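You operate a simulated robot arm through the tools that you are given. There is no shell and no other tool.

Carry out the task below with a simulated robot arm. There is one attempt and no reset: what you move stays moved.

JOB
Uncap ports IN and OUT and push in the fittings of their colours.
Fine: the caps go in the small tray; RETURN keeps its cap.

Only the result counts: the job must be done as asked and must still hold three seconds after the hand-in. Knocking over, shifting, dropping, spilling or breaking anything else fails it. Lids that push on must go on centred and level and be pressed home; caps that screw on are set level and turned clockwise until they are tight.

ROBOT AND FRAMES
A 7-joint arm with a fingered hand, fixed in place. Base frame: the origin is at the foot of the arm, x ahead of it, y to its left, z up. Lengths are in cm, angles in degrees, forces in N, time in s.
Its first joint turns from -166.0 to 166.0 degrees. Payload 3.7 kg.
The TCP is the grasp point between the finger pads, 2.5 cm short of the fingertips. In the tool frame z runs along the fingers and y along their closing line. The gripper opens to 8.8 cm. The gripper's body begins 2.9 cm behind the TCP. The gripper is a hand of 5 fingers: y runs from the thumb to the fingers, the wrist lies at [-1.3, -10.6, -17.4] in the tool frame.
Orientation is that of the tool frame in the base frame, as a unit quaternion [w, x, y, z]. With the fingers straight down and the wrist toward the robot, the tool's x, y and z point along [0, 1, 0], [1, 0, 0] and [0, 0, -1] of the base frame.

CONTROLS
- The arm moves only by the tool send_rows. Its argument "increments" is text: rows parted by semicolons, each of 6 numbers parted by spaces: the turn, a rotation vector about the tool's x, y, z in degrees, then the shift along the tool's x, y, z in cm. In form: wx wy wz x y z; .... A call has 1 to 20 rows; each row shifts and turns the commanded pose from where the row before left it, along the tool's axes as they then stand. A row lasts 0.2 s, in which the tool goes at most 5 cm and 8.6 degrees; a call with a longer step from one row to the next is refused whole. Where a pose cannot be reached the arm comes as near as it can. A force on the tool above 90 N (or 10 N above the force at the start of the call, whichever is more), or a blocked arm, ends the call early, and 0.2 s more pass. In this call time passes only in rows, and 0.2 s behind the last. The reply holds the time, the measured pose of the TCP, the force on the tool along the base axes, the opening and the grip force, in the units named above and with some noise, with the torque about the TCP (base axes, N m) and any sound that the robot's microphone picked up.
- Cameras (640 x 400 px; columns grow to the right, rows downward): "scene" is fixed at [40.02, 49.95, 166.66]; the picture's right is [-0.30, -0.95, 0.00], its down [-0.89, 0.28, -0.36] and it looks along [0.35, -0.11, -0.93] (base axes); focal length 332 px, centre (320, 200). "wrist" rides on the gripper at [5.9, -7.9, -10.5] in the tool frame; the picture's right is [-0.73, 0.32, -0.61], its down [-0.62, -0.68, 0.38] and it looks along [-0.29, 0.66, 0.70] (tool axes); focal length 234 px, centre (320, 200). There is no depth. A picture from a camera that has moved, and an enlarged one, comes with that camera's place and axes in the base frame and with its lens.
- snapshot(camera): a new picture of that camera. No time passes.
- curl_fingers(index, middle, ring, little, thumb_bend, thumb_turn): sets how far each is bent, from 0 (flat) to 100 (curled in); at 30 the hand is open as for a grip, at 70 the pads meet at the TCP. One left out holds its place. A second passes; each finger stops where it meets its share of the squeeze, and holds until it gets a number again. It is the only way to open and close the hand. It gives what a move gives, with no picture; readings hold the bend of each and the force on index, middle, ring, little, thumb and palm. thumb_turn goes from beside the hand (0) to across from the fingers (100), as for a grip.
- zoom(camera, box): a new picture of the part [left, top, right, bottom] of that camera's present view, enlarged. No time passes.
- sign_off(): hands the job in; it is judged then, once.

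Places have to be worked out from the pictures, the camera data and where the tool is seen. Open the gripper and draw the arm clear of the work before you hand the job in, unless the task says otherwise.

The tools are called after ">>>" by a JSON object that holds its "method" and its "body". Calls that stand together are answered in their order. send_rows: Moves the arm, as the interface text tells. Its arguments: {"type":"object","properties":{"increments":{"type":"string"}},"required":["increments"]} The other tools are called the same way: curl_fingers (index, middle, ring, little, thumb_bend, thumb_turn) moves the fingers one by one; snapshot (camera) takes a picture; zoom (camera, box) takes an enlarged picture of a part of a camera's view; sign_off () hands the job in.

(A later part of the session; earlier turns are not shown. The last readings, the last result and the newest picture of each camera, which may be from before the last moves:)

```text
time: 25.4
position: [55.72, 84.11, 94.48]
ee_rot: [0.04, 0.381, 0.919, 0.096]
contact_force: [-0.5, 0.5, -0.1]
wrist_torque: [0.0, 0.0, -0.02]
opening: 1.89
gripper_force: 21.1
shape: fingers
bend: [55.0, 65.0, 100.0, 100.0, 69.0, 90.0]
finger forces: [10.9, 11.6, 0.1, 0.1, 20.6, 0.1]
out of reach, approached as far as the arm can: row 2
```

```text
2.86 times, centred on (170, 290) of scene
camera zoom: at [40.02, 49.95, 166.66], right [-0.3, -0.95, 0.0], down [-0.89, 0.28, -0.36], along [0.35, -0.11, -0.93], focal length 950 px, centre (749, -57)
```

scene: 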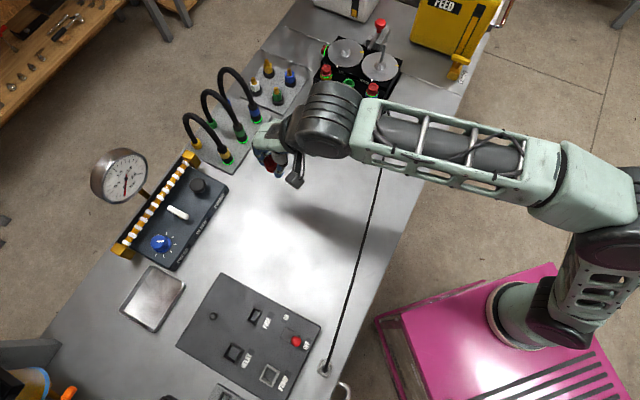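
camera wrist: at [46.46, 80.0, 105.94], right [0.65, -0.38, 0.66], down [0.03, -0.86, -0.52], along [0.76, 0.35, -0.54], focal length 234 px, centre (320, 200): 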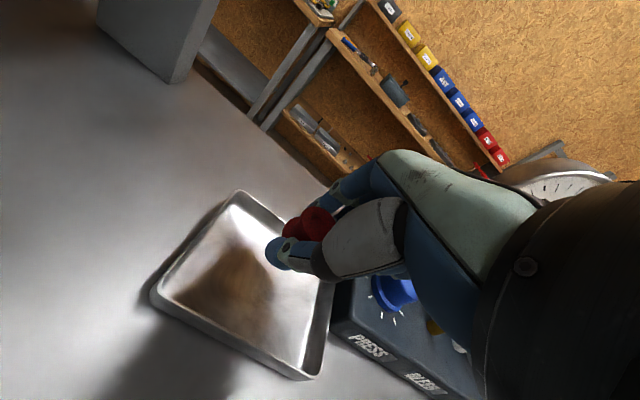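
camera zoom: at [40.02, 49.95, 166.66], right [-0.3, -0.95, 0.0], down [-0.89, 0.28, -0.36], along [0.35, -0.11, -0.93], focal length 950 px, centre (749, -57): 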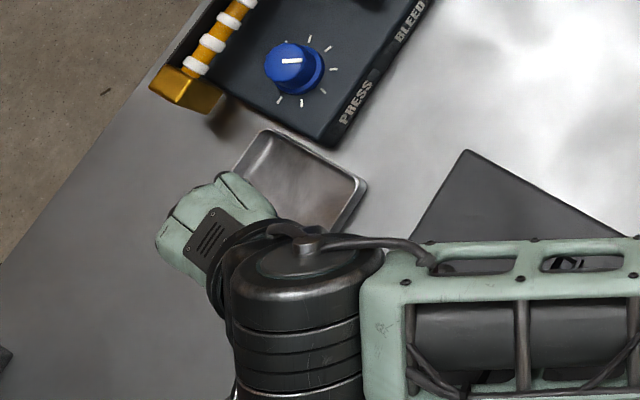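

The cap is over the tray's outer half, about 4 cm above its floor. I lower in half-centimetre steps watching for contact.

>>> {"method": "send_rows", "body": {"increments": "0 0 0 0 -0.1 0.49; 0 0 0 0 -0.1 0.49; 0 0 0 0 -0.06 0.3"}}

>>> {"method": "zoom", "body": {"camera": "wrist", "box": [180, 120, 380, 320]}}

```text
time: 26.2
position: [55.77, 84.2, 93.34]
ee_rot: [0.04, 0.381, 0.919, 0.096]
contact_force: [-0.2, -0.2, -0.8]
wrist_torque: [0.0, 0.03, -0.04]
opening: 1.72
gripper_force: 18.0
shape: fingers
bend: [55.0, 73.0, 100.0, 100.0, 69.0, 91.0]
finger forces: [11.3, 6.4, 0.1, 0.1, 18.5, 0.1]
```

```text
2.00 times, centred on (280, 220) of wrist
camera zoom: at [44.59, 81.22, 101.89], right [0.65, -0.38, 0.66], down [0.03, -0.86, -0.52], along [0.76, 0.35, -0.54], focal length 468 px, centre (400, 160)
```

zoom: 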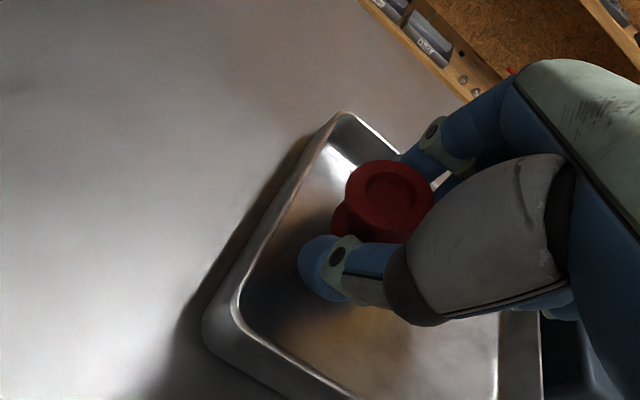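

The cap has touched the tray floor and shifted up in the grip, so I release it here by opening the three fingers modestly.

>>> {"method": "curl_fingers", "body": {"index": 48, "middle": 48, "thumb_bend": 50, "thumb_turn": 98}}

>>> {"method": "zoom", "body": {"camera": "wrist", "box": [180, 120, 380, 320]}}

```text
time: 27.2
position: [55.73, 83.97, 93.55]
ee_rot: [0.04, 0.381, 0.919, 0.098]
contact_force: [0.7, 0.2, 20.0]
wrist_torque: [-0.07, 0.34, -0.05]
opening: 3.32
gripper_force: 9.8
shape: fingers
bend: [48.0, 48.0, 100.0, 100.0, 59.0, 98.0]
finger forces: [0.0, 0.1, 0.1, 0.0, 19.7, 0.1]
```

```text
2.00 times, centred on (280, 220) of wrist
camera zoom: at [44.55, 81.15, 102.13], right [0.65, -0.38, 0.66], down [0.03, -0.85, -0.52], along [0.76, 0.35, -0.54], focal length 468 px, centre (400, 160)
```

zoom: 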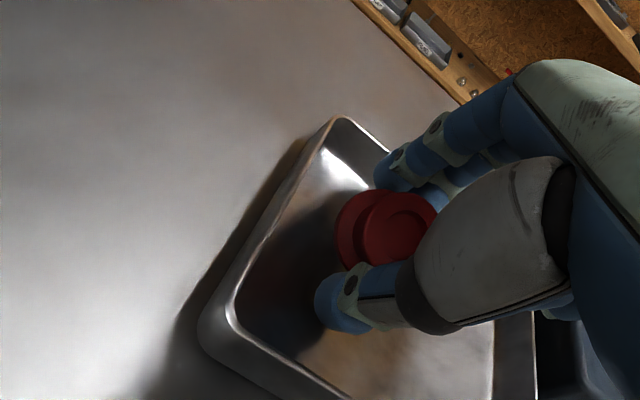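

The cap is standing in the tray, but the thumb tip presses on the tray floor (20 N up). I rise a little to relieve it, then open further.

>>> {"method": "send_rows", "body": {"increments": "0 0 0 0 0.06 -0.3; 0 0 0 0 0.06 -0.3"}}

>>> {"method": "curl_fingers", "body": {"index": 44, "middle": 44, "thumb_bend": 48}}

>>> {"method": "zoom", "body": {"camera": "wrist", "box": [180, 120, 380, 320]}}

```text
time: 27.8
position: [55.74, 84.13, 93.81]
ee_rot: [0.04, 0.381, 0.919, 0.095]
contact_force: [-0.7, -1.2, 1.8]
wrist_torque: [0.02, 0.03, 0.04]
opening: 4.19
gripper_force: 1.1
shape: fingers
bend: [48.0, 48.0, 100.0, 100.0, 51.0, 98.0]
finger forces: [0.0, 0.1, 0.0, 0.0, 1.3, 0.0]
```

```text
time: 28.8
position: [55.76, 84.11, 94.06]
ee_rot: [0.039, 0.38, 0.919, 0.097]
contact_force: [0.3, 0.1, 0.7]
wrist_torque: [-0.02, 0.02, -0.03]
opening: 5.01
gripper_force: 0.1
shape: fingers
bend: [44.0, 44.0, 100.0, 100.0, 48.0, 98.0]
finger forces: [0.1, 0.0, 0.0, 0.0, 0.0, 0.0]
```

```text
2.00 times, centred on (280, 220) of wrist
camera zoom: at [44.62, 81.24, 102.56], right [0.65, -0.38, 0.66], down [0.03, -0.86, -0.52], along [0.76, 0.35, -0.54], focal length 468 px, centre (400, 160)
```

zoom: 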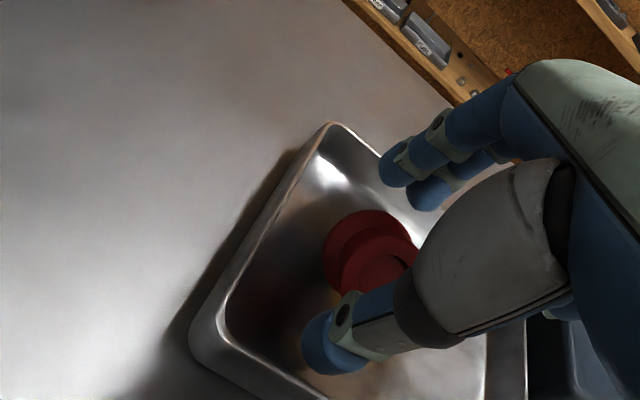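

The cap now stands upright in the tray and the hand is free of it. I rise straight up, undo the tilt and head back toward the IN port.

>>> {"method": "send_rows", "body": {"increments": "0 0 0 0 0.3 -1.4; 0 0 0 0 0.42 -1.96; 0 0 0 0 0.42 -1.96; 0 0 0 0 0.42 -1.96; 0 0 0 0 0.42 -1.96; 6 0 0 0 -1.5 0; 6 0 0 0 -1.5 0; 0 0 0 -1.5 -1 0; 0 0 0 -3 -1 0; 0 0 0 -3.3 -1 0; 0 0 0 -3.3 -1 0; 0 0 0 -3.3 -1 0; 0 0 0 -3.3 -1 0; 0 0 0 -3.3 -1 0; 0 0 0 -3.3 -1 0; 0 0 0 -3.3 -1 0; 0 0 0 -3.3 -1 0; 0 0 0 -2 -1 0"}}

>>> {"method": "snapshot", "body": {"camera": "scene"}}

>>> {"method": "zoom", "body": {"camera": "scene", "box": [80, 220, 260, 360]}}

```text
time: 32.6
position: [75.39, 63.25, 110.52]
ee_rot: [0.0, 0.382, 0.924, -0.002]
contact_force: [0.8, -0.7, 0.2]
wrist_torque: [0.0, 0.02, 0.0]
opening: 5.0
gripper_force: 0.0
shape: fingers
bend: [44.0, 44.0, 100.0, 100.0, 48.0, 98.0]
finger forces: [0.0, 0.0, 0.0, 0.0, 0.0, 0.0]
out of reach, approached as far as the arm can: row 3, 4, 5, 6, 7, 8, 9, 10, 11, 12, 13, 14, 15, 16, 17, 18
```

```text
taken
```

scene: 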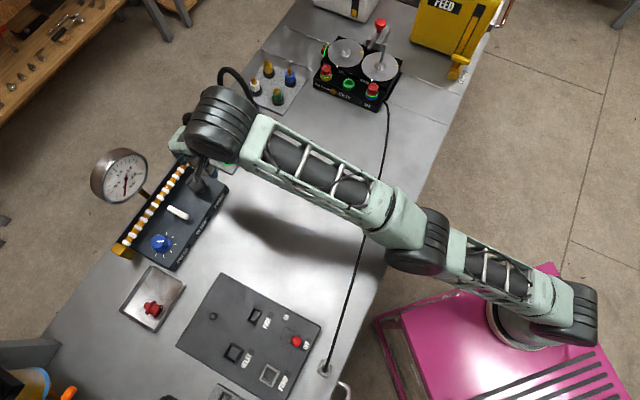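

```text
2.86 times, centred on (170, 290) of scene
camera zoom: at [40.02, 49.95, 166.66], right [-0.3, -0.95, 0.0], down [-0.89, 0.28, -0.36], along [0.35, -0.11, -0.93], focal length 950 px, centre (749, -57)
```

zoom: 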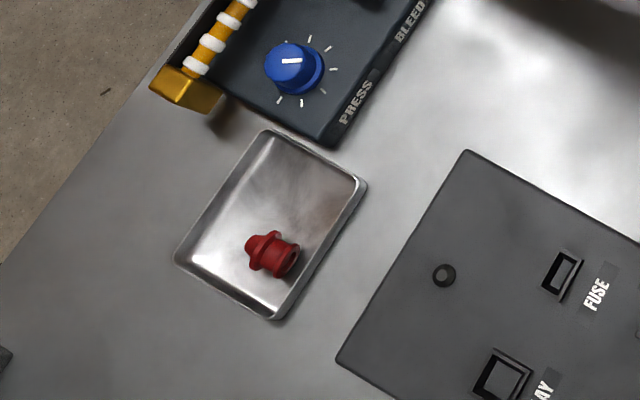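

The cap is safely in the tray (lying on its side), but the arm got caught near its reach limit and is now over the console at (75, 63, 110). I check the wrist view and let it settle before moving further.

>>> {"method": "snapshot", "body": {"camera": "wrist"}}

>>> {"method": "zoom", "body": {"camera": "scene", "box": [140, 50, 320, 210]}}

>>> {"method": "send_rows", "body": {"increments": "0 0 0 0 0 0"}}

```text
taken
camera wrist: at [65.65, 61.83, 120.97], right [0.74, -0.28, 0.61], down [-0.04, -0.92, -0.38], along [0.67, 0.26, -0.7], focal length 234 px, centre (320, 200)
```

wrist: 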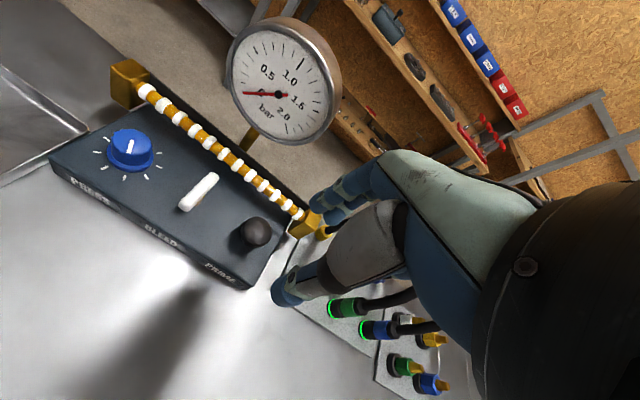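

```text
2.50 times, centred on (230, 130) of scene
camera zoom: at [40.02, 49.95, 166.66], right [-0.3, -0.95, 0.0], down [-0.89, 0.28, -0.36], along [0.35, -0.11, -0.93], focal length 831 px, centre (545, 375)
```

zoom: 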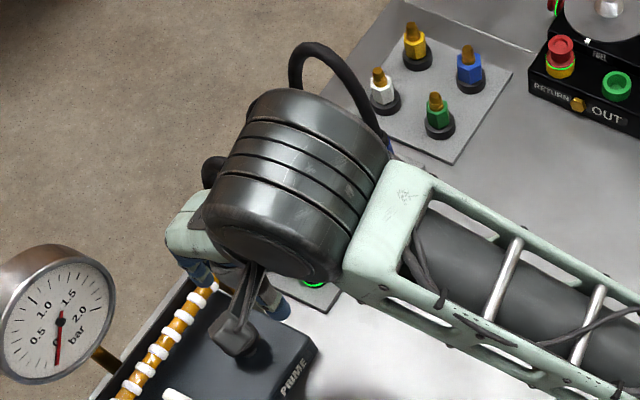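

```text
time: 33.0
position: [75.54, 63.18, 110.39]
ee_rot: [-0.001, 0.383, 0.924, -0.001]
contact_force: [-0.2, -0.8, 0.5]
wrist_torque: [0.01, 0.02, -0.03]
opening: 5.01
gripper_force: 0.1
shape: fingers
bend: [44.0, 44.0, 100.0, 100.0, 48.0, 98.0]
finger forces: [0.1, 0.0, 0.1, 0.0, 0.1, 0.1]
```

The commanded pose has reset and nothing is in contact; the yellow hose apex is about 10 cm farther out. I back the hand toward the robot along -y.

>>> {"method": "send_rows", "body": {"increments": "0 0 0 0 -1 0; 0 0 0 0 -2 0; 0 0 0 0 -2 0"}}

```text
time: 33.8
position: [73.85, 62.58, 112.71]
ee_rot: [0.0, 0.382, 0.924, -0.001]
contact_force: [-0.3, -0.5, 0.1]
wrist_torque: [-0.02, 0.04, 0.01]
opening: 5.03
gripper_force: 0.2
shape: fingers
bend: [44.0, 44.0, 100.0, 100.0, 48.0, 98.0]
finger forces: [0.0, 0.1, 0.0, 0.0, 0.0, 0.0]
out of reach, approached as far as the arm can: row 1, 2, 3
```

The arm is stuck near a straight-elbow pose. I'll tilt the hand outward again (wrist moves inward and lower), which should let the elbow bend, and see if the flags clear.

>>> {"method": "send_rows", "body": {"increments": "-6 0 0 0 0 0; -6 0 0 0 0 0; -6 0 0 0 0 0"}}

>>> {"method": "snapshot", "body": {"camera": "scene"}}

```text
time: 34.6
position: [76.71, 66.91, 116.16]
ee_rot: [0.06, 0.377, 0.913, 0.144]
contact_force: [1.0, 0.3, 0.1]
wrist_torque: [0.02, 0.02, -0.01]
opening: 5.0
gripper_force: 0.1
shape: fingers
bend: [44.0, 44.0, 100.0, 100.0, 48.0, 98.0]
finger forces: [0.0, 0.1, 0.0, 0.1, 0.0, 0.0]
out of reach, approached as far as the arm can: row 1, 2, 3
```

```text
taken
```

scene: 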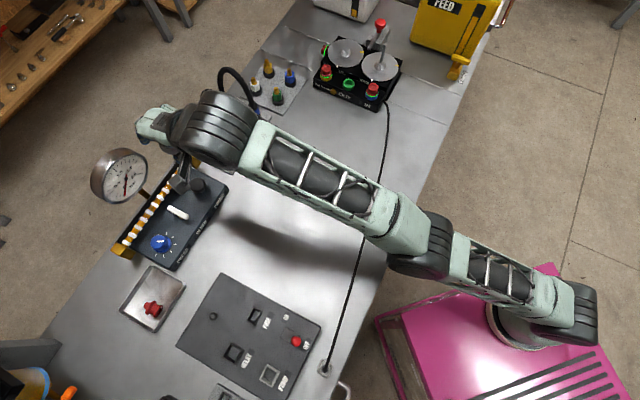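

The hand tilted but the wrist stayed put, so the arm is locked at full stretch. I'll command a larger move straight back toward the robot to force the elbow to bend; the space there is clear.

>>> {"method": "send_rows", "body": {"increments": "0 0 0 -0.9 -4.6 -1.5; 0 0 0 -0.9 -4.6 -1.5; 0 0 0 -0.9 -4.6 -1.5; 0 0 0 -0.9 -4.6 -1.5"}}

>>> {"method": "snapshot", "body": {"camera": "scene"}}

```text
time: 35.6
position: [72.19, 61.45, 125.86]
ee_rot: [0.059, 0.377, 0.913, 0.143]
contact_force: [0.3, 0.2, -0.9]
wrist_torque: [0.01, -0.01, -0.02]
opening: 5.01
gripper_force: 0.0
shape: fingers
bend: [44.0, 44.0, 100.0, 100.0, 48.0, 98.0]
finger forces: [0.0, 0.0, 0.0, 0.1, 0.0, 0.1]
out of reach, approached as far as the arm can: row 1, 2, 3, 4
```

```text
taken
```

scene: 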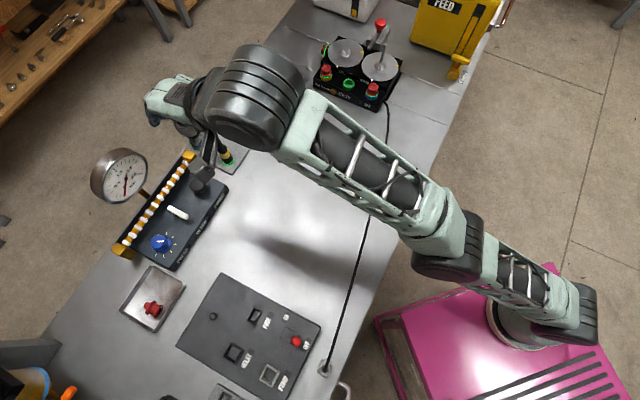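

Radius is slowly shrinking as the arm rises. I command straight along the wrist-to-shoulder line (inward and down); the endpoint, about (63, 48, 115), is over clear bench.

>>> {"method": "send_rows", "body": {"increments": "0 0 0 -0.8 -4.7 1.4; 0 0 0 -0.8 -4.7 1.4; 0 0 0 -0.8 -4.7 1.4; 0 0 0 -0.8 -4.7 1.4"}}

>>> {"method": "snapshot", "body": {"camera": "scene"}}

```text
time: 36.6
position: [71.71, 60.77, 126.79]
ee_rot: [0.061, 0.378, 0.913, 0.144]
contact_force: [-0.3, -0.4, -0.1]
wrist_torque: [-0.02, 0.01, -0.01]
opening: 5.01
gripper_force: 0.0
shape: fingers
bend: [44.0, 44.0, 100.0, 100.0, 48.0, 98.0]
finger forces: [0.1, 0.0, 0.0, 0.0, 0.1, 0.0]
out of reach, approached as far as the arm can: row 1, 2, 3, 4
```

```text
taken
```

scene: 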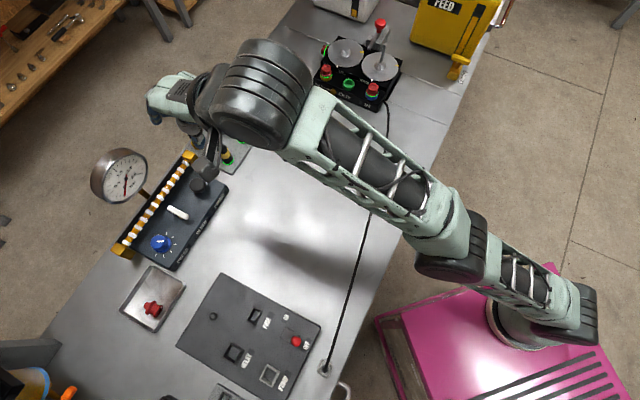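

The elbow appears to have swung below the arm (upper arm horizontal, forearm rising), so the shoulder is at its limit when retracting. I'll go up and inward, where that limit should release, and watch the elbow.

>>> {"method": "send_rows", "body": {"increments": "0 0 0 -0.5 -2.5 -3.4; 0 0 0 -0.5 -2.5 -3.4; 0 0 0 -0.5 -2.5 -3.4; 0 0 0 -0.5 -2.5 -3.4"}}

>>> {"method": "snapshot", "body": {"camera": "scene"}}

```text
time: 37.6
position: [64.39, 51.37, 138.03]
ee_rot: [0.059, 0.378, 0.913, 0.142]
contact_force: [0.5, 0.6, -1.1]
wrist_torque: [-0.01, 0.0, 0.02]
opening: 5.03
gripper_force: 0.0
shape: fingers
bend: [44.0, 44.0, 100.0, 100.0, 48.0, 98.0]
finger forces: [0.0, 0.0, 0.0, 0.0, 0.1, 0.1]
out of reach, approached as far as the arm can: row 1, 2, 3
```

```text
taken
```

scene: 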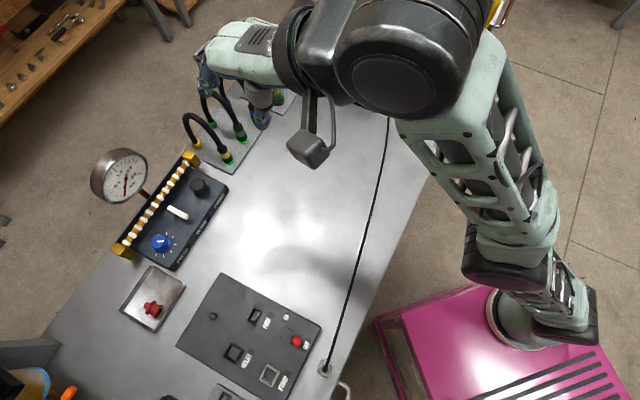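

Row 4 was reachable, so the arm is free again but with its elbow low. I swing the hand to the left at this height so the elbow lags to the right, aiming to get back to the original elbow side.

>>> {"method": "send_rows", "body": {"increments": "0 0 0 3.1 -1.9 -0.6; 0 0 0 3.1 -1.9 -0.6; 0 0 0 3.1 -1.9 -0.6; 0 0 0 3.1 -1.9 -0.6; 0 0 0 3.1 -1.9 -0.6"}}

>>> {"method": "snapshot", "body": {"camera": "scene"}}

```text
time: 38.8
position: [46.87, 56.08, 139.5]
ee_rot: [0.06, 0.378, 0.913, 0.144]
contact_force: [0.1, -0.1, 0.0]
wrist_torque: [0.0, 0.04, 0.02]
opening: 5.01
gripper_force: 0.2
shape: fingers
bend: [44.0, 44.0, 100.0, 100.0, 48.0, 98.0]
finger forces: [0.1, 0.1, 0.1, 0.1, 0.1, 0.0]
out of reach, approached as far as the arm can: row 1, 2, 3, 5
```

```text
taken
```

scene: 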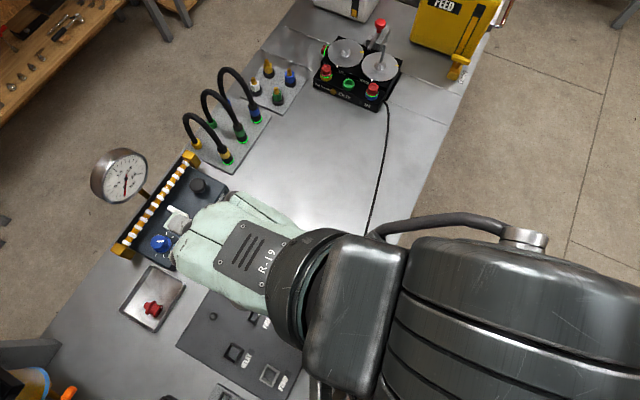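

I can't see the elbow from here, so I retract and lower toward the starting region in a few steps and check whether the arm follows.

>>> {"method": "send_rows", "body": {"increments": "0 0 0 -1.41 -3.25 0.84; 0 0 0 -1.41 -3.25 0.84; 0 0 0 -1.41 -3.25 0.84; 0 0 0 -1.41 -3.25 0.84"}}

>>> {"method": "snapshot", "body": {"camera": "scene"}}

```text
time: 39.8
position: [44.2, 51.21, 143.18]
ee_rot: [0.059, 0.378, 0.913, 0.143]
contact_force: [-0.4, 0.2, 0.0]
wrist_torque: [0.01, 0.03, -0.01]
opening: 5.02
gripper_force: 0.1
shape: fingers
bend: [44.0, 44.0, 100.0, 100.0, 48.0, 98.0]
finger forces: [0.0, 0.0, 0.0, 0.1, 0.0, 0.0]
out of reach, approached as far as the arm can: row 1, 2, 3, 4
```

```text
taken
```

scene: 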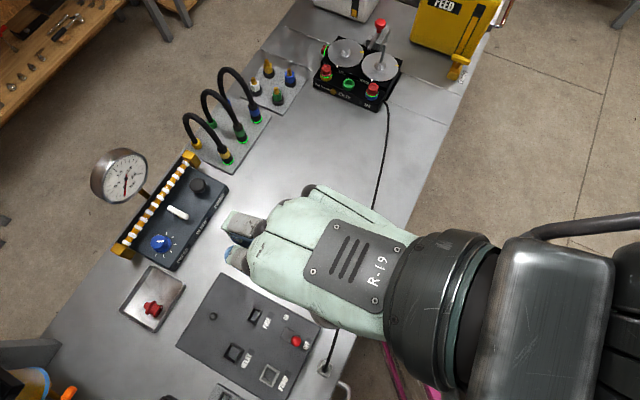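

The numbers fit an arm stretched straight and rising like a rod; upward moves can't bend the elbow but downward ones should (as at the tray). I command straight down from here, over clear space at z≈143.

>>> {"method": "send_rows", "body": {"increments": "0 0 0 0 -1.2 3.8; 0 0 0 0 -1.2 3.8; 0 0 0 0 -1.2 3.8"}}

>>> {"method": "snapshot", "body": {"camera": "scene"}}

```text
time: 40.6
position: [45.29, 56.86, 139.18]
ee_rot: [0.06, 0.378, 0.912, 0.144]
contact_force: [-0.2, 0.3, 0.3]
wrist_torque: [0.01, -0.04, 0.01]
opening: 4.98
gripper_force: 0.1
shape: fingers
bend: [44.0, 44.0, 100.0, 100.0, 48.0, 98.0]
finger forces: [0.0, 0.0, 0.0, 0.0, 0.1, 0.0]
out of reach, approached as far as the arm can: row 1, 2, 3
```

```text
taken
```

scene: 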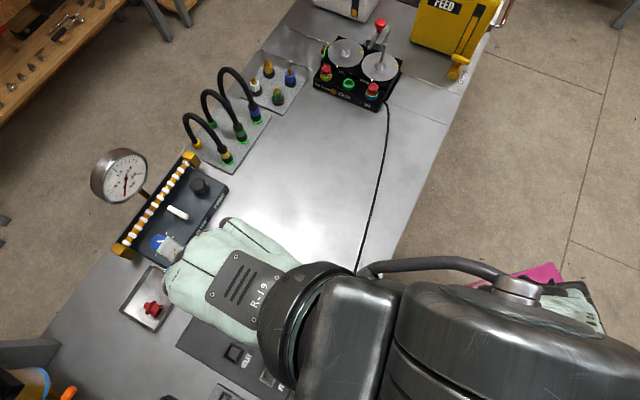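

All limit positions fit one sphere around the shoulder (radius 81 cm), so the elbow is exactly straight. I'll try very small steps directly inward along the arm so the solver can start bending it.

>>> {"method": "send_rows", "body": {"increments": "0 0 0 -0.1 -0.21 0.19; 0 0 0 -0.1 -0.21 0.19; 0 0 0 -0.1 -0.21 0.19; 0 0 0 -0.1 -0.21 0.19; 0 0 0 -0.1 -0.21 0.19; 0 0 0 -0.1 -0.21 0.19; 0 0 0 -0.1 -0.21 0.19; 0 0 0 -0.1 -0.21 0.19; 0 0 0 -0.1 -0.21 0.19; 0 0 0 -0.1 -0.21 0.19"}}

```text
time: 42.8
position: [45.39, 56.97, 139.16]
ee_rot: [0.06, 0.378, 0.913, 0.143]
contact_force: [-0.2, 0.4, -0.2]
wrist_torque: [0.01, 0.0, -0.01]
opening: 5.02
gripper_force: 0.0
shape: fingers
bend: [44.0, 44.0, 100.0, 100.0, 48.0, 98.0]
finger forces: [0.0, 0.0, 0.0, 0.0, 0.0, 0.0]
out of reach, approached as far as the arm can: row 1, 2, 3, 4, 6, 7, 9, 10
```

Tiny inward steps did nothing: the elbow seems trapped slightly past straight. I'll first stretch outward, then sweep left-and-down (the direction that bent it originally) and finally come inward while sweeping.

>>> {"method": "send_rows", "body": {"increments": "0 0 0 0.68 1.39 -1.26; 0 0 0 0.68 1.39 -1.26; 0 0 0 0.68 1.39 -1.26; 0 0 0 3.18 -0.29 1.41; 0 0 0 3.18 -0.29 1.41; 0 0 0 3.18 -0.29 1.41; 0 0 0 3.18 -0.29 1.41; 0 0 0 3.18 -0.29 1.41; 0 0 0 3.18 -0.29 1.41; 0 0 0 -0.31 -2.08 2.13; 0 0 0 -0.31 -2.08 2.13; 0 0 0 -0.31 -2.08 2.13; 0 0 0 -0.31 -2.08 2.13; 0 0 0 -0.31 -2.08 2.13; 0 0 0 -0.31 -2.08 2.13; 0 0 0 -0.31 -2.08 2.13"}}

>>> {"method": "snapshot", "body": {"camera": "scene"}}

```text
time: 46.2
position: [26.77, 74.97, 121.33]
ee_rot: [0.06, 0.378, 0.912, 0.145]
contact_force: [-0.1, -0.2, 0.9]
wrist_torque: [0.02, -0.01, 0.04]
opening: 5.02
gripper_force: 0.0
shape: fingers
bend: [44.0, 44.0, 100.0, 100.0, 48.0, 98.0]
finger forces: [0.0, 0.0, 0.0, 0.0, 0.0, 0.1]
out of reach, approached as far as the arm can: row 1, 2, 3, 6, 8, 9, 10, 11, 12, 13, 14, 15, 16
```

```text
taken
```

scene: 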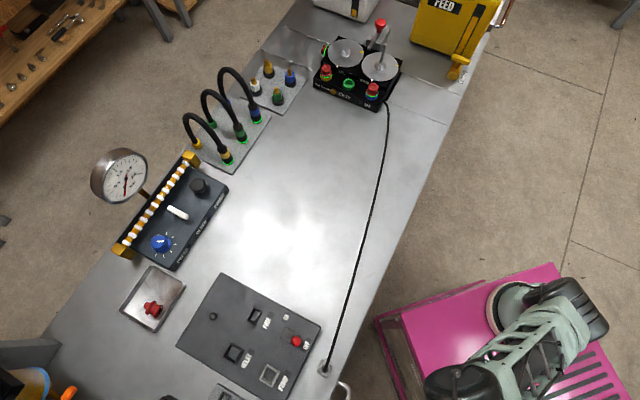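

Still at full stretch. Each row restarts from the achieved pose, so I'll instead change wrist angles: yaw the hand into line with the arm while nudging inward, to free any wrist joint that may be blocking.

>>> {"method": "send_rows", "body": {"increments": "0 0 -7 0 -0.8 0.5; 0 0 -7 0 -0.8 0.5; 0 0 -7 0 -0.8 0.5; 0 0 -7 0 -0.8 0.5; 0 0 -7 0 -0.8 0.5; 0 0 -7 0 -0.8 0.5"}}

>>> {"method": "snapshot", "body": {"camera": "scene"}}

>>> {"method": "snapshot", "body": {"camera": "wrist"}}

```text
time: 47.6
position: [24.78, 77.02, 121.2]
ee_rot: [0.107, 0.026, 0.987, 0.113]
contact_force: [-0.4, 0.1, 0.2]
wrist_torque: [0.03, 0.02, -0.01]
opening: 5.02
gripper_force: 0.2
shape: fingers
bend: [44.0, 44.0, 100.0, 100.0, 48.0, 98.0]
finger forces: [0.1, 0.1, 0.0, 0.0, 0.1, 0.0]
out of reach, approached as far as the arm can: row 1, 2, 3, 4, 5, 6
```

```text
taken
```

scene: 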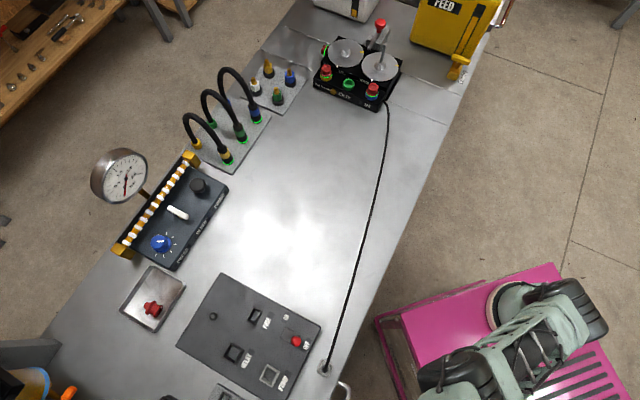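

```text
taken
camera wrist: at [16.59, 67.46, 128.17], right [0.58, 0.13, 0.8], down [0.68, -0.63, -0.39], along [0.45, 0.77, -0.45], focal length 234 px, centre (320, 200)
```

wrist: 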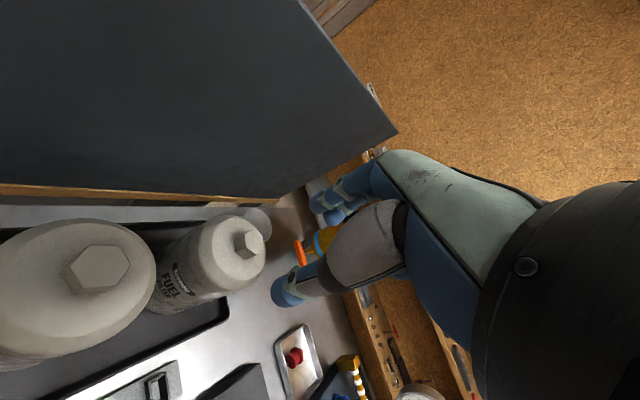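

The wrist view shows tall bottles near here, so I first sweep back to the right and up, away from them. Analysis suggests only a hand pitch in the elbow's bending sense will start bending it, so I'll try that next in clear space.

>>> {"method": "send_rows", "body": {"increments": "0 0 0 -3.42 -0.47 -1.03; 0 0 0 -3.42 -0.47 -1.03; 0 0 0 -3.42 -0.47 -1.03; 0 0 0 -3.42 -0.3 -0.7; 0 0 0 -3.42 -0.3 -0.7; 0 0 0 -3.42 -0.1 -0.4"}}

>>> {"method": "snapshot", "body": {"camera": "scene"}}

```text
time: 49.0
position: [43.5, 70.27, 127.64]
ee_rot: [0.108, 0.025, 0.987, 0.113]
contact_force: [0.2, 0.3, 0.1]
wrist_torque: [0.01, 0.0, 0.0]
opening: 5.02
gripper_force: 0.1
shape: fingers
bend: [44.0, 44.0, 100.0, 100.0, 48.0, 98.0]
finger forces: [0.0, 0.0, 0.0, 0.1, 0.1, 0.1]
out of reach, approached as far as the arm can: row 3, 4, 5, 6
```

```text
taken
```

scene: 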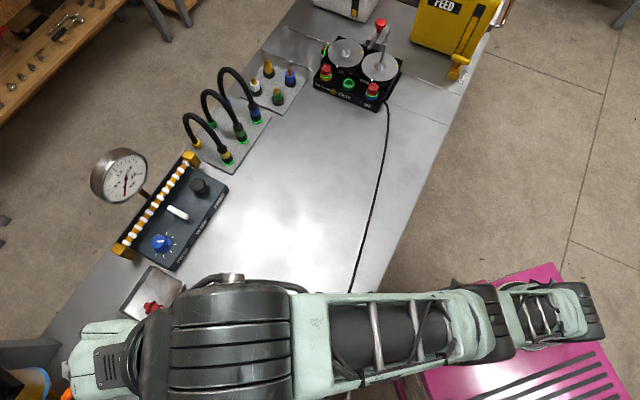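

Clear of the bottles now at (43.5, 70, 128). I pitch the hand (fingers toward the robot) about the wrist while nudging inward, three rows, to start bending the elbow.

>>> {"method": "send_rows", "body": {"increments": "7 0 0 0.24 -3.05 1.63; 7 0 0 0.24 -3.05 1.63; 7 0 0 0.24 -3.05 1.63"}}

```text
time: 49.8
position: [43.62, 63.6, 123.81]
ee_rot: [0.101, 0.045, 0.992, -0.069]
contact_force: [0.0, -0.4, -0.6]
wrist_torque: [-0.03, 0.04, 0.01]
opening: 5.01
gripper_force: 0.0
shape: fingers
bend: [44.0, 44.0, 100.0, 100.0, 48.0, 98.0]
finger forces: [0.0, 0.0, 0.0, 0.0, 0.0, 0.0]
out of reach, approached as far as the arm can: row 1, 2, 3
```

No change from pitching down. I try the remaining sense: yaw the hand the other way (clockwise) about the wrist with an inward nudge.

>>> {"method": "send_rows", "body": {"increments": "0 0 7 -1 -0.66 0.9; 0 0 7 -1 -0.66 0.9; 0 0 7 -1 -0.66 0.9; 0 0 7 -1 -0.66 0.9; 0 0 7 -1 -0.66 0.9"}}

>>> {"method": "snapshot", "body": {"camera": "scene"}}

```text
time: 51.0
position: [48.98, 62.77, 124.62]
ee_rot: [0.117, 0.342, 0.932, -0.036]
contact_force: [-1.0, 0.7, -0.1]
wrist_torque: [0.0, 0.0, -0.01]
opening: 5.01
gripper_force: 0.1
shape: fingers
bend: [44.0, 44.0, 100.0, 100.0, 48.0, 98.0]
finger forces: [0.1, 0.1, 0.0, 0.0, 0.1, 0.0]
out of reach, approached as far as the arm can: row 1, 2, 3, 4, 5
```

```text
taken
```

scene: 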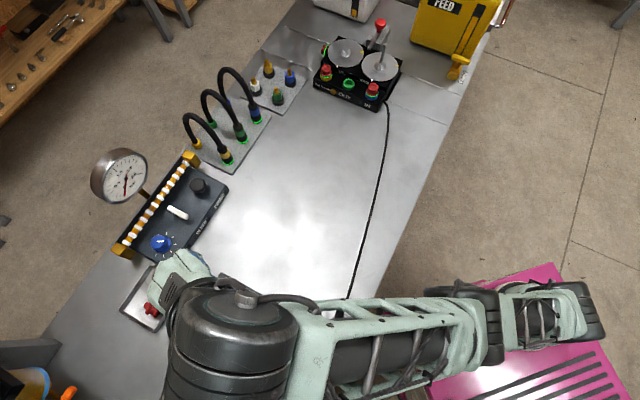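

Still locked. Recalling that tilting the fingers outward right after a stretch freed it at the tray, I do exactly that: stretch outward, rotate the fingers outward about the wrist, then come inward.

>>> {"method": "send_rows", "body": {"increments": "0 0 0 0.35 1.29 -1.49; 0 0 0 0.35 1.29 -1.49; 0 0 0 0.35 1.29 -1.49; -7 0 0 0.05 2.24 -1.62; -7 0 0 0.05 2.24 -1.62; -7 0 0 0.05 2.24 -1.62; -7 0 0 0.05 2.24 -1.62; -4 0 0 -0.35 -0.65 -0.07; -4 0 0 -0.35 -0.65 -0.07; 0 0 0 -0.44 -2.3 0.88; 0 0 0 -0.44 -2.3 0.88; 0 0 0 -0.44 -2.3 0.88"}}

>>> {"method": "snapshot", "body": {"camera": "scene"}}

```text
time: 53.6
position: [51.56, 63.47, 125.96]
ee_rot: [0.216, 0.288, 0.897, 0.256]
contact_force: [0.8, 0.3, -0.9]
wrist_torque: [0.0, -0.03, 0.02]
opening: 5.04
gripper_force: 0.1
shape: fingers
bend: [44.0, 44.0, 100.0, 100.0, 48.0, 98.0]
finger forces: [0.1, 0.0, 0.1, 0.0, 0.0, 0.0]
out of reach, approached as far as the arm can: row 1, 2, 3, 4, 6, 8
```

```text
taken
```

scene: 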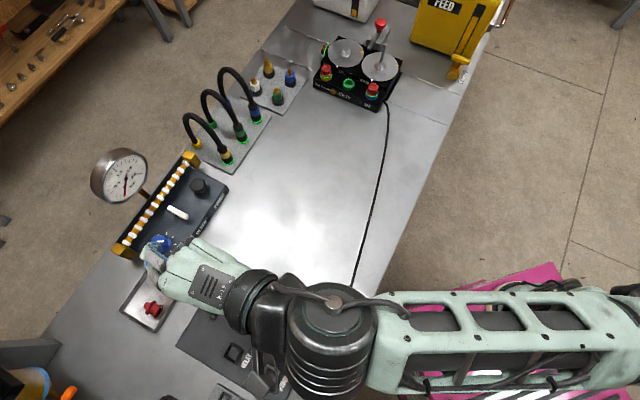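

The elbow is bending again and the last rows were all reachable. I now move back toward the middle of the bench and then restore the vertical hand orientation.

>>> {"method": "send_rows", "body": {"increments": "0 0 0 -1.5 -1.2 0.3; 0 0 0 -2.76 -2.23 0.66; 0 0 0 -2.76 -2.23 0.66; 0 0 0 -2.76 -2.23 0.66; 0 0 0 -2.76 -2.23 0.66; 0 0 0 -2.76 -2.23 0.66; 0 0 0 -2.76 -2.23 0.66; 0 0 0 -1.5 -1.2 0.3; 6.2 1.98 1.51 0 0 0; 6.2 1.98 1.51 0 0 0; 6.2 1.98 1.51 0 0 0; 6.2 1.98 1.51 0 0 0; 6.2 1.98 1.51 0 0 0; 6.2 1.98 1.51 0 0 0"}}

>>> {"method": "snapshot", "body": {"camera": "scene"}}

```text
time: 56.6
position: [61.9, 41.62, 118.21]
ee_rot: [0.001, 0.383, 0.924, 0.001]
contact_force: [-0.2, -0.9, 1.2]
wrist_torque: [-0.02, 0.01, 0.0]
opening: 5.01
gripper_force: 0.0
shape: fingers
bend: [44.0, 44.0, 100.0, 100.0, 48.0, 98.0]
finger forces: [0.0, 0.0, 0.0, 0.0, 0.1, 0.0]
```

```text
taken
```

scene: 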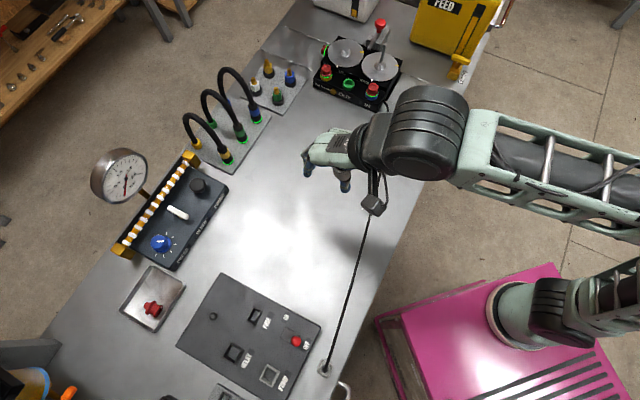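

The arm is back in its normal, bent-elbow posture with the hand vertical at (62, 42, 118). I'll keep well inside the reach limit from now on, and move to a hover above the IN cap.

>>> {"method": "send_rows", "body": {"increments": "0 0 0 -2 0.3 0.5; 0 0 0 -3.4 0.45 0.9; 0 0 0 -3.4 0.45 0.9; 0 0 0 -3.4 0.45 0.9; 0 0 0 -3.4 0.45 0.9; 0 0 0 -3.4 0.45 0.9; 0 0 0 -3.4 0.45 0.9; 0 0 0 -3.4 0.45 0.9; 0 0 0 -3.4 0.45 0.9; 0 0 0 -3.4 0.45 0.9; 0 0 0 -2.4 0.45 0.9; 0 0 0 -1.6 0.15 0.4"}}

>>> {"method": "snapshot", "body": {"camera": "wrist"}}

>>> {"method": "zoom", "body": {"camera": "wrist", "box": [160, 130, 360, 330]}}

>>> {"method": "zoom", "body": {"camera": "scene", "box": [310, 20, 420, 130]}}

```text
time: 59.2
position: [91.35, 19.13, 108.19]
ee_rot: [0.002, 0.383, 0.924, 0.001]
contact_force: [-0.9, -0.2, 0.3]
wrist_torque: [0.01, 0.0, 0.0]
opening: 5.02
gripper_force: 0.0
shape: fingers
bend: [44.0, 44.0, 100.0, 100.0, 48.0, 98.0]
finger forces: [0.0, 0.0, 0.1, 0.1, 0.0, 0.1]
```

```text
taken
camera wrist: at [81.57, 17.74, 118.69], right [0.74, -0.29, 0.61], down [-0.04, -0.92, -0.38], along [0.67, 0.26, -0.69], focal length 234 px, centre (320, 200)
```

wrist: 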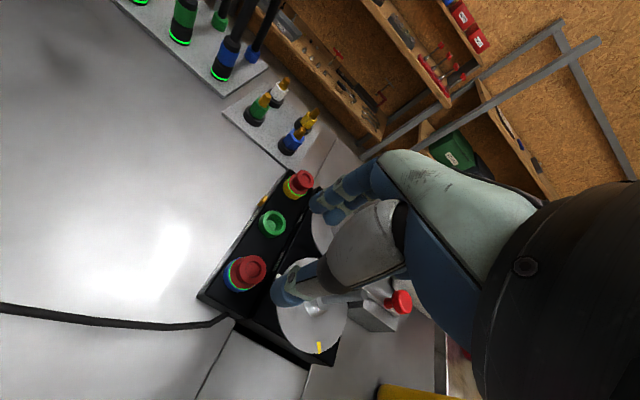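

```text
2.00 times, centred on (260, 230) of wrist
camera zoom: at [81.57, 17.74, 118.69], right [0.74, -0.29, 0.61], down [-0.04, -0.92, -0.38], along [0.67, 0.26, -0.69], focal length 468 px, centre (440, 140)
```

zoom: 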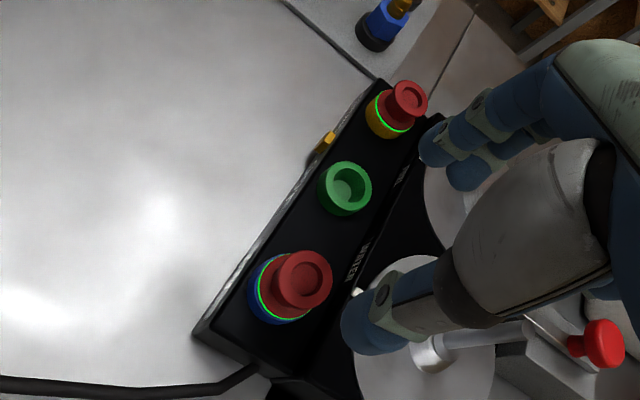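

```text
3.64 times, centred on (365, 75) of scene
camera zoom: at [40.02, 49.95, 166.66], right [-0.3, -0.95, 0.0], down [-0.89, 0.28, -0.36], along [0.35, -0.11, -0.93], focal length 1209 px, centre (156, 654)
```

zoom: 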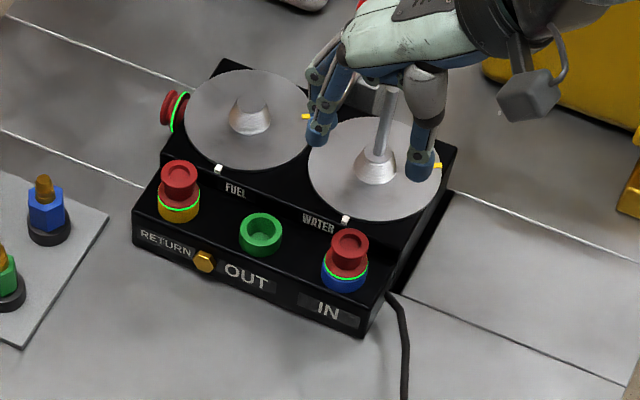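

OUT's socket is open and empty, and IN's cap is within 0.1 cm of the tool axis. I set the fingers symmetric and lower to just above it for a last check.

>>> {"method": "curl_fingers", "body": {"index": 42, "middle": 42, "thumb_bend": 42}}

>>> {"method": "send_rows", "body": {"increments": "0 0 0 0 0.05 2; 0 0 0 0 0 2; 0 0 0 0 0 2; 0 0 0 0 0 1.2"}}

>>> {"method": "zoom", "body": {"camera": "wrist", "box": [200, 140, 400, 340]}}

>>> {"method": "zoom", "body": {"camera": "scene", "box": [310, 20, 420, 130]}}

```text
time: 60.2
position: [91.28, 19.27, 108.15]
ee_rot: [0.001, 0.384, 0.923, 0.0]
contact_force: [0.6, 0.0, -0.2]
wrist_torque: [-0.02, -0.04, -0.02]
opening: 5.85
gripper_force: 0.0
shape: fingers
bend: [42.0, 42.0, 100.0, 100.0, 42.0, 97.0]
finger forces: [0.0, 0.0, 0.0, 0.0, 0.0, 0.0]
```

```text
time: 61.2
position: [91.37, 19.33, 100.99]
ee_rot: [0.002, 0.384, 0.923, 0.0]
contact_force: [0.1, 0.2, -0.2]
wrist_torque: [0.04, -0.02, -0.02]
opening: 5.89
gripper_force: 0.0
shape: fingers
bend: [42.0, 42.0, 100.0, 100.0, 42.0, 97.0]
finger forces: [0.0, 0.0, 0.0, 0.0, 0.1, 0.1]
```

```text
2.00 times, centred on (300, 240) of wrist
camera zoom: at [81.59, 17.86, 111.37], right [0.74, -0.29, 0.61], down [-0.04, -0.92, -0.38], along [0.67, 0.26, -0.69], focal length 468 px, centre (360, 120)
```

zoom: 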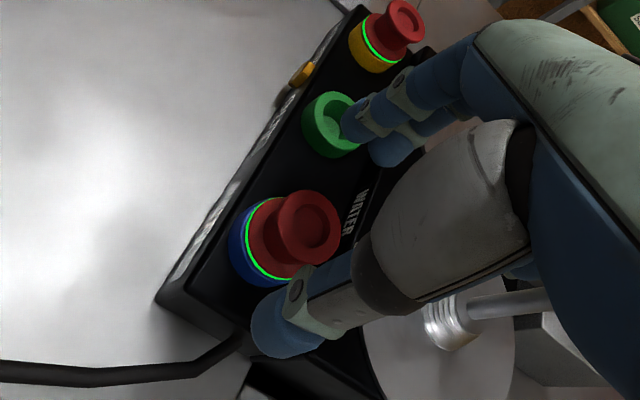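

```text
3.64 times, centred on (365, 75) of scene
camera zoom: at [40.02, 49.95, 166.66], right [-0.3, -0.95, 0.0], down [-0.89, 0.28, -0.36], along [0.35, -0.11, -0.93], focal length 1209 px, centre (156, 654)
```

zoom: 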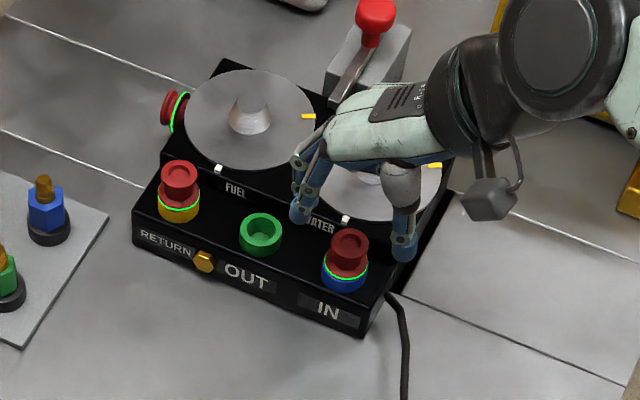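

IN's cap is centred within about 0.2 cm and the crank rod is clear of the palm. I go down to z≈97.2 with that small correction and close on it.

>>> {"method": "send_rows", "body": {"increments": "0 0 0 -0.12 0.08 1; 0 0 0 0 0 1; 0 0 0 0 0 1; 0 0 0 0 0 0.75"}}

>>> {"method": "curl_fingers", "body": {"index": 64, "middle": 64, "thumb_bend": 64}}

>>> {"method": "zoom", "body": {"camera": "wrist", "box": [200, 140, 400, 340]}}

>>> {"method": "zoom", "body": {"camera": "scene", "box": [310, 20, 420, 130]}}

```text
time: 62.2
position: [91.45, 19.31, 97.18]
ee_rot: [0.002, 0.384, 0.923, 0.001]
contact_force: [-0.9, -0.5, -0.2]
wrist_torque: [-0.02, 0.01, 0.03]
opening: 5.87
gripper_force: 0.1
shape: fingers
bend: [42.0, 42.0, 100.0, 100.0, 42.0, 97.0]
finger forces: [0.0, 0.0, 0.1, 0.0, 0.0, 0.0]
```

```text
time: 63.2
position: [91.43, 19.21, 97.08]
ee_rot: [0.001, 0.384, 0.923, 0.001]
contact_force: [0.8, 0.7, 1.2]
wrist_torque: [0.02, -0.03, 0.01]
opening: 2.57
gripper_force: 4.8
shape: fingers
bend: [58.0, 60.0, 100.0, 100.0, 57.0, 99.0]
finger forces: [3.3, 2.8, 0.0, 0.1, 4.4, 0.0]
```

```text
2.00 times, centred on (300, 240) of wrist
camera zoom: at [81.74, 17.79, 107.64], right [0.74, -0.29, 0.61], down [-0.04, -0.92, -0.38], along [0.67, 0.26, -0.69], focal length 468 px, centre (360, 120)
```

zoom: 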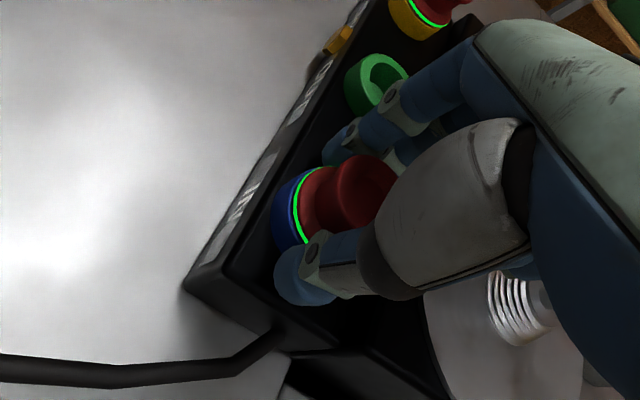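

```text
3.64 times, centred on (365, 75) of scene
camera zoom: at [40.02, 49.95, 166.66], right [-0.3, -0.95, 0.0], down [-0.89, 0.28, -0.36], along [0.35, -0.11, -0.93], focal length 1209 px, centre (156, 654)
```

zoom: 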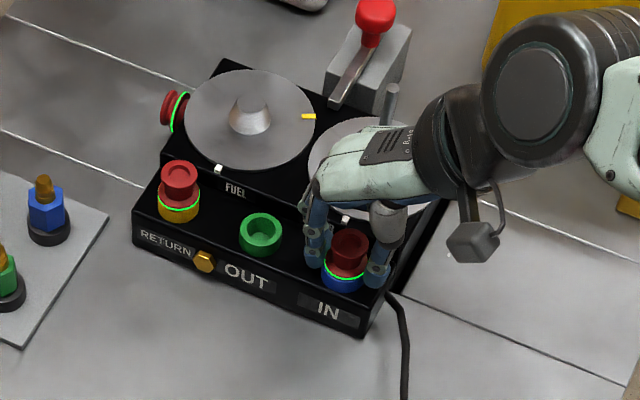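

Contact on all three fingers. I firm the grip and lift the IN cap as before.

>>> {"method": "curl_fingers", "body": {"index": 80, "middle": 80, "thumb_bend": 85}}

>>> {"method": "send_rows", "body": {"increments": "0 0 0 0 0 -0.15; 0 0 0 0 0 -0.15; 0 0 0 0 0 -0.3; 0 0 0 0 0 -0.5; 0 0 0 0 0 -0.8"}}

>>> {"method": "zoom", "body": {"camera": "wrist", "box": [200, 140, 400, 340]}}

>>> {"method": "zoom", "body": {"camera": "scene", "box": [310, 20, 420, 130]}}

```text
time: 64.2
position: [91.49, 19.24, 97.16]
ee_rot: [0.001, 0.383, 0.924, 0.0]
contact_force: [8.7, 3.5, -0.1]
wrist_torque: [0.04, -0.19, -0.01]
opening: 2.34
gripper_force: 17.3
shape: fingers
bend: [57.0, 62.0, 100.0, 100.0, 59.0, 99.0]
finger forces: [10.3, 11.5, 0.0, 0.0, 12.7, 0.0]
```

```text
time: 65.4
position: [91.48, 19.25, 99.3]
ee_rot: [0.0, 0.384, 0.923, 0.0]
contact_force: [0.4, 0.0, 0.0]
wrist_torque: [0.01, 0.01, -0.01]
opening: 1.96
gripper_force: 15.4
shape: fingers
bend: [60.0, 65.0, 100.0, 100.0, 61.0, 97.0]
finger forces: [7.5, 8.8, 0.1, 0.0, 14.7, 0.0]
```

```text
2.00 times, centred on (300, 240) of wrist
camera zoom: at [81.78, 17.73, 109.67], right [0.74, -0.29, 0.61], down [-0.04, -0.92, -0.38], along [0.67, 0.26, -0.69], focal length 468 px, centre (360, 120)
```

zoom: 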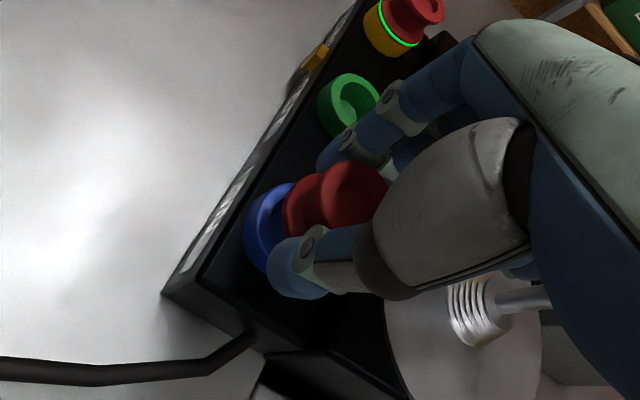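

```text
3.64 times, centred on (365, 75) of scene
camera zoom: at [40.02, 49.95, 166.66], right [-0.3, -0.95, 0.0], down [-0.89, 0.28, -0.36], along [0.35, -0.11, -0.93], focal length 1209 px, centre (156, 654)
```

zoom: 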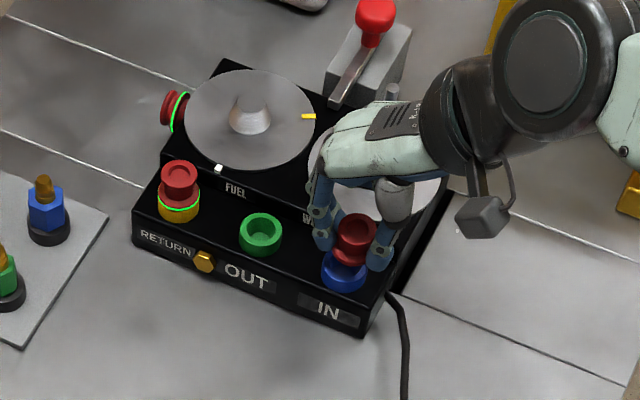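

The IN cap is off and held. I lift it and carry it along the bench's open strip, staying lower and closer in than before.

>>> {"method": "send_rows", "body": {"increments": "0 0 0 0 0 -1.5; 0 0 0 0 0 -2.5; 0 0 0 0 0 -2.5; 0 0 0 0 0 -1.5; 0 0 0 1.5 0 0; 0 0 0 2.5 0 0; 0 0 0 3.3 0.2 0; 0 0 0 3.3 0.2 0; 0 0 0 3.3 0.2 0; 0 0 0 3.3 0.2 0; 0 0 0 3.3 0.2 0; 0 0 0 3.3 0 0; 0 0 0 3.3 0 0; 0 0 0 3.3 0 0; 0 0 0 2.5 0 0; 0 0 0 1.5 0 0"}}

>>> {"method": "snapshot", "body": {"camera": "wrist"}}

```text
time: 68.8
position: [67.85, 44.36, 107.18]
ee_rot: [0.001, 0.383, 0.924, 0.001]
contact_force: [-0.9, 0.4, -0.4]
wrist_torque: [-0.01, -0.01, 0.0]
opening: 1.95
gripper_force: 15.6
shape: fingers
bend: [60.0, 66.0, 100.0, 100.0, 61.0, 97.0]
finger forces: [7.4, 9.0, 0.1, 0.0, 14.7, 0.1]
```

```text
taken
camera wrist: at [58.15, 42.86, 117.62], right [0.74, -0.29, 0.61], down [-0.04, -0.92, -0.38], along [0.67, 0.26, -0.69], focal length 234 px, centre (320, 200)
```

wrist: 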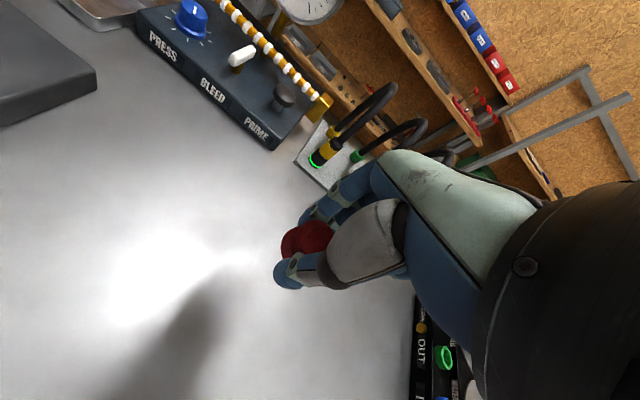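

Cap held. Next I move on toward the tray's near side and tilt the fingers outward by 25° there, well inside the reach limit.

>>> {"method": "send_rows", "body": {"increments": "0 0 0 1.5 0.3 0.2; 0 0 0 2.8 0.6 0.5; 0 0 0 3.1 0.6 0.5; 0 0 0 3.1 0.6 0.5; 0 0 0 3.1 0.6 0.5; 0 0 0 3.1 0.6 0.5; 0 0 0 3.1 0.6 0.5; 0 0 0 2.6 0.6 0.5; 0 0 0 1.6 0.3 0.3; -6.25 0 0 1.5 0 0; -6.25 0 0 1.5 0 0; -6.25 0 0 1.5 0 0; -6.25 0 0 1.5 0 0"}}

>>> {"method": "snapshot", "body": {"camera": "wrist"}}

>>> {"method": "zoom", "body": {"camera": "scene", "box": [80, 220, 260, 360]}}

```text
time: 71.6
position: [50.31, 68.87, 103.13]
ee_rot: [0.084, 0.373, 0.902, 0.201]
contact_force: [0.0, 0.3, 0.6]
wrist_torque: [-0.03, 0.0, 0.01]
opening: 1.94
gripper_force: 16.0
shape: fingers
bend: [60.0, 66.0, 100.0, 100.0, 61.0, 97.0]
finger forces: [7.5, 9.0, 0.0, 0.1, 14.7, 0.0]
```

```text
taken
camera wrist: at [37.87, 64.82, 109.24], right [0.54, -0.49, 0.69], down [0.12, -0.76, -0.64], along [0.84, 0.42, -0.35], focal length 234 px, centre (320, 200)
```

wrist: 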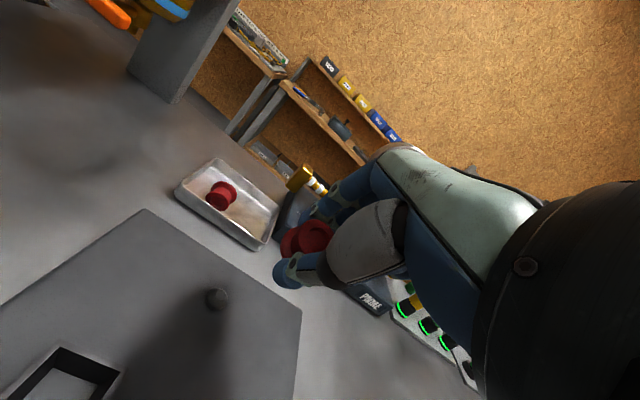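

```text
2.86 times, centred on (170, 290) of scene
camera zoom: at [40.02, 49.95, 166.66], right [-0.3, -0.95, 0.0], down [-0.89, 0.28, -0.36], along [0.35, -0.11, -0.93], focal length 950 px, centre (749, -57)
```

zoom: 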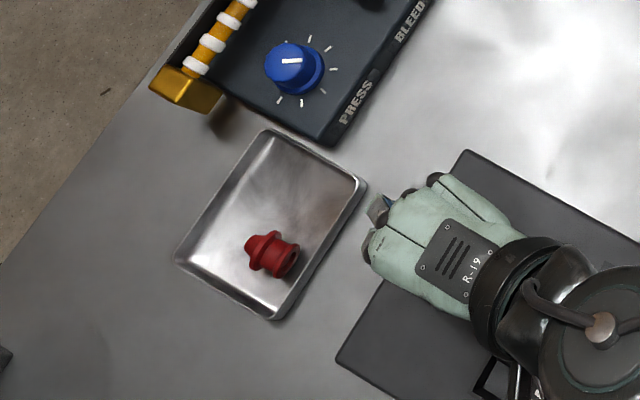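

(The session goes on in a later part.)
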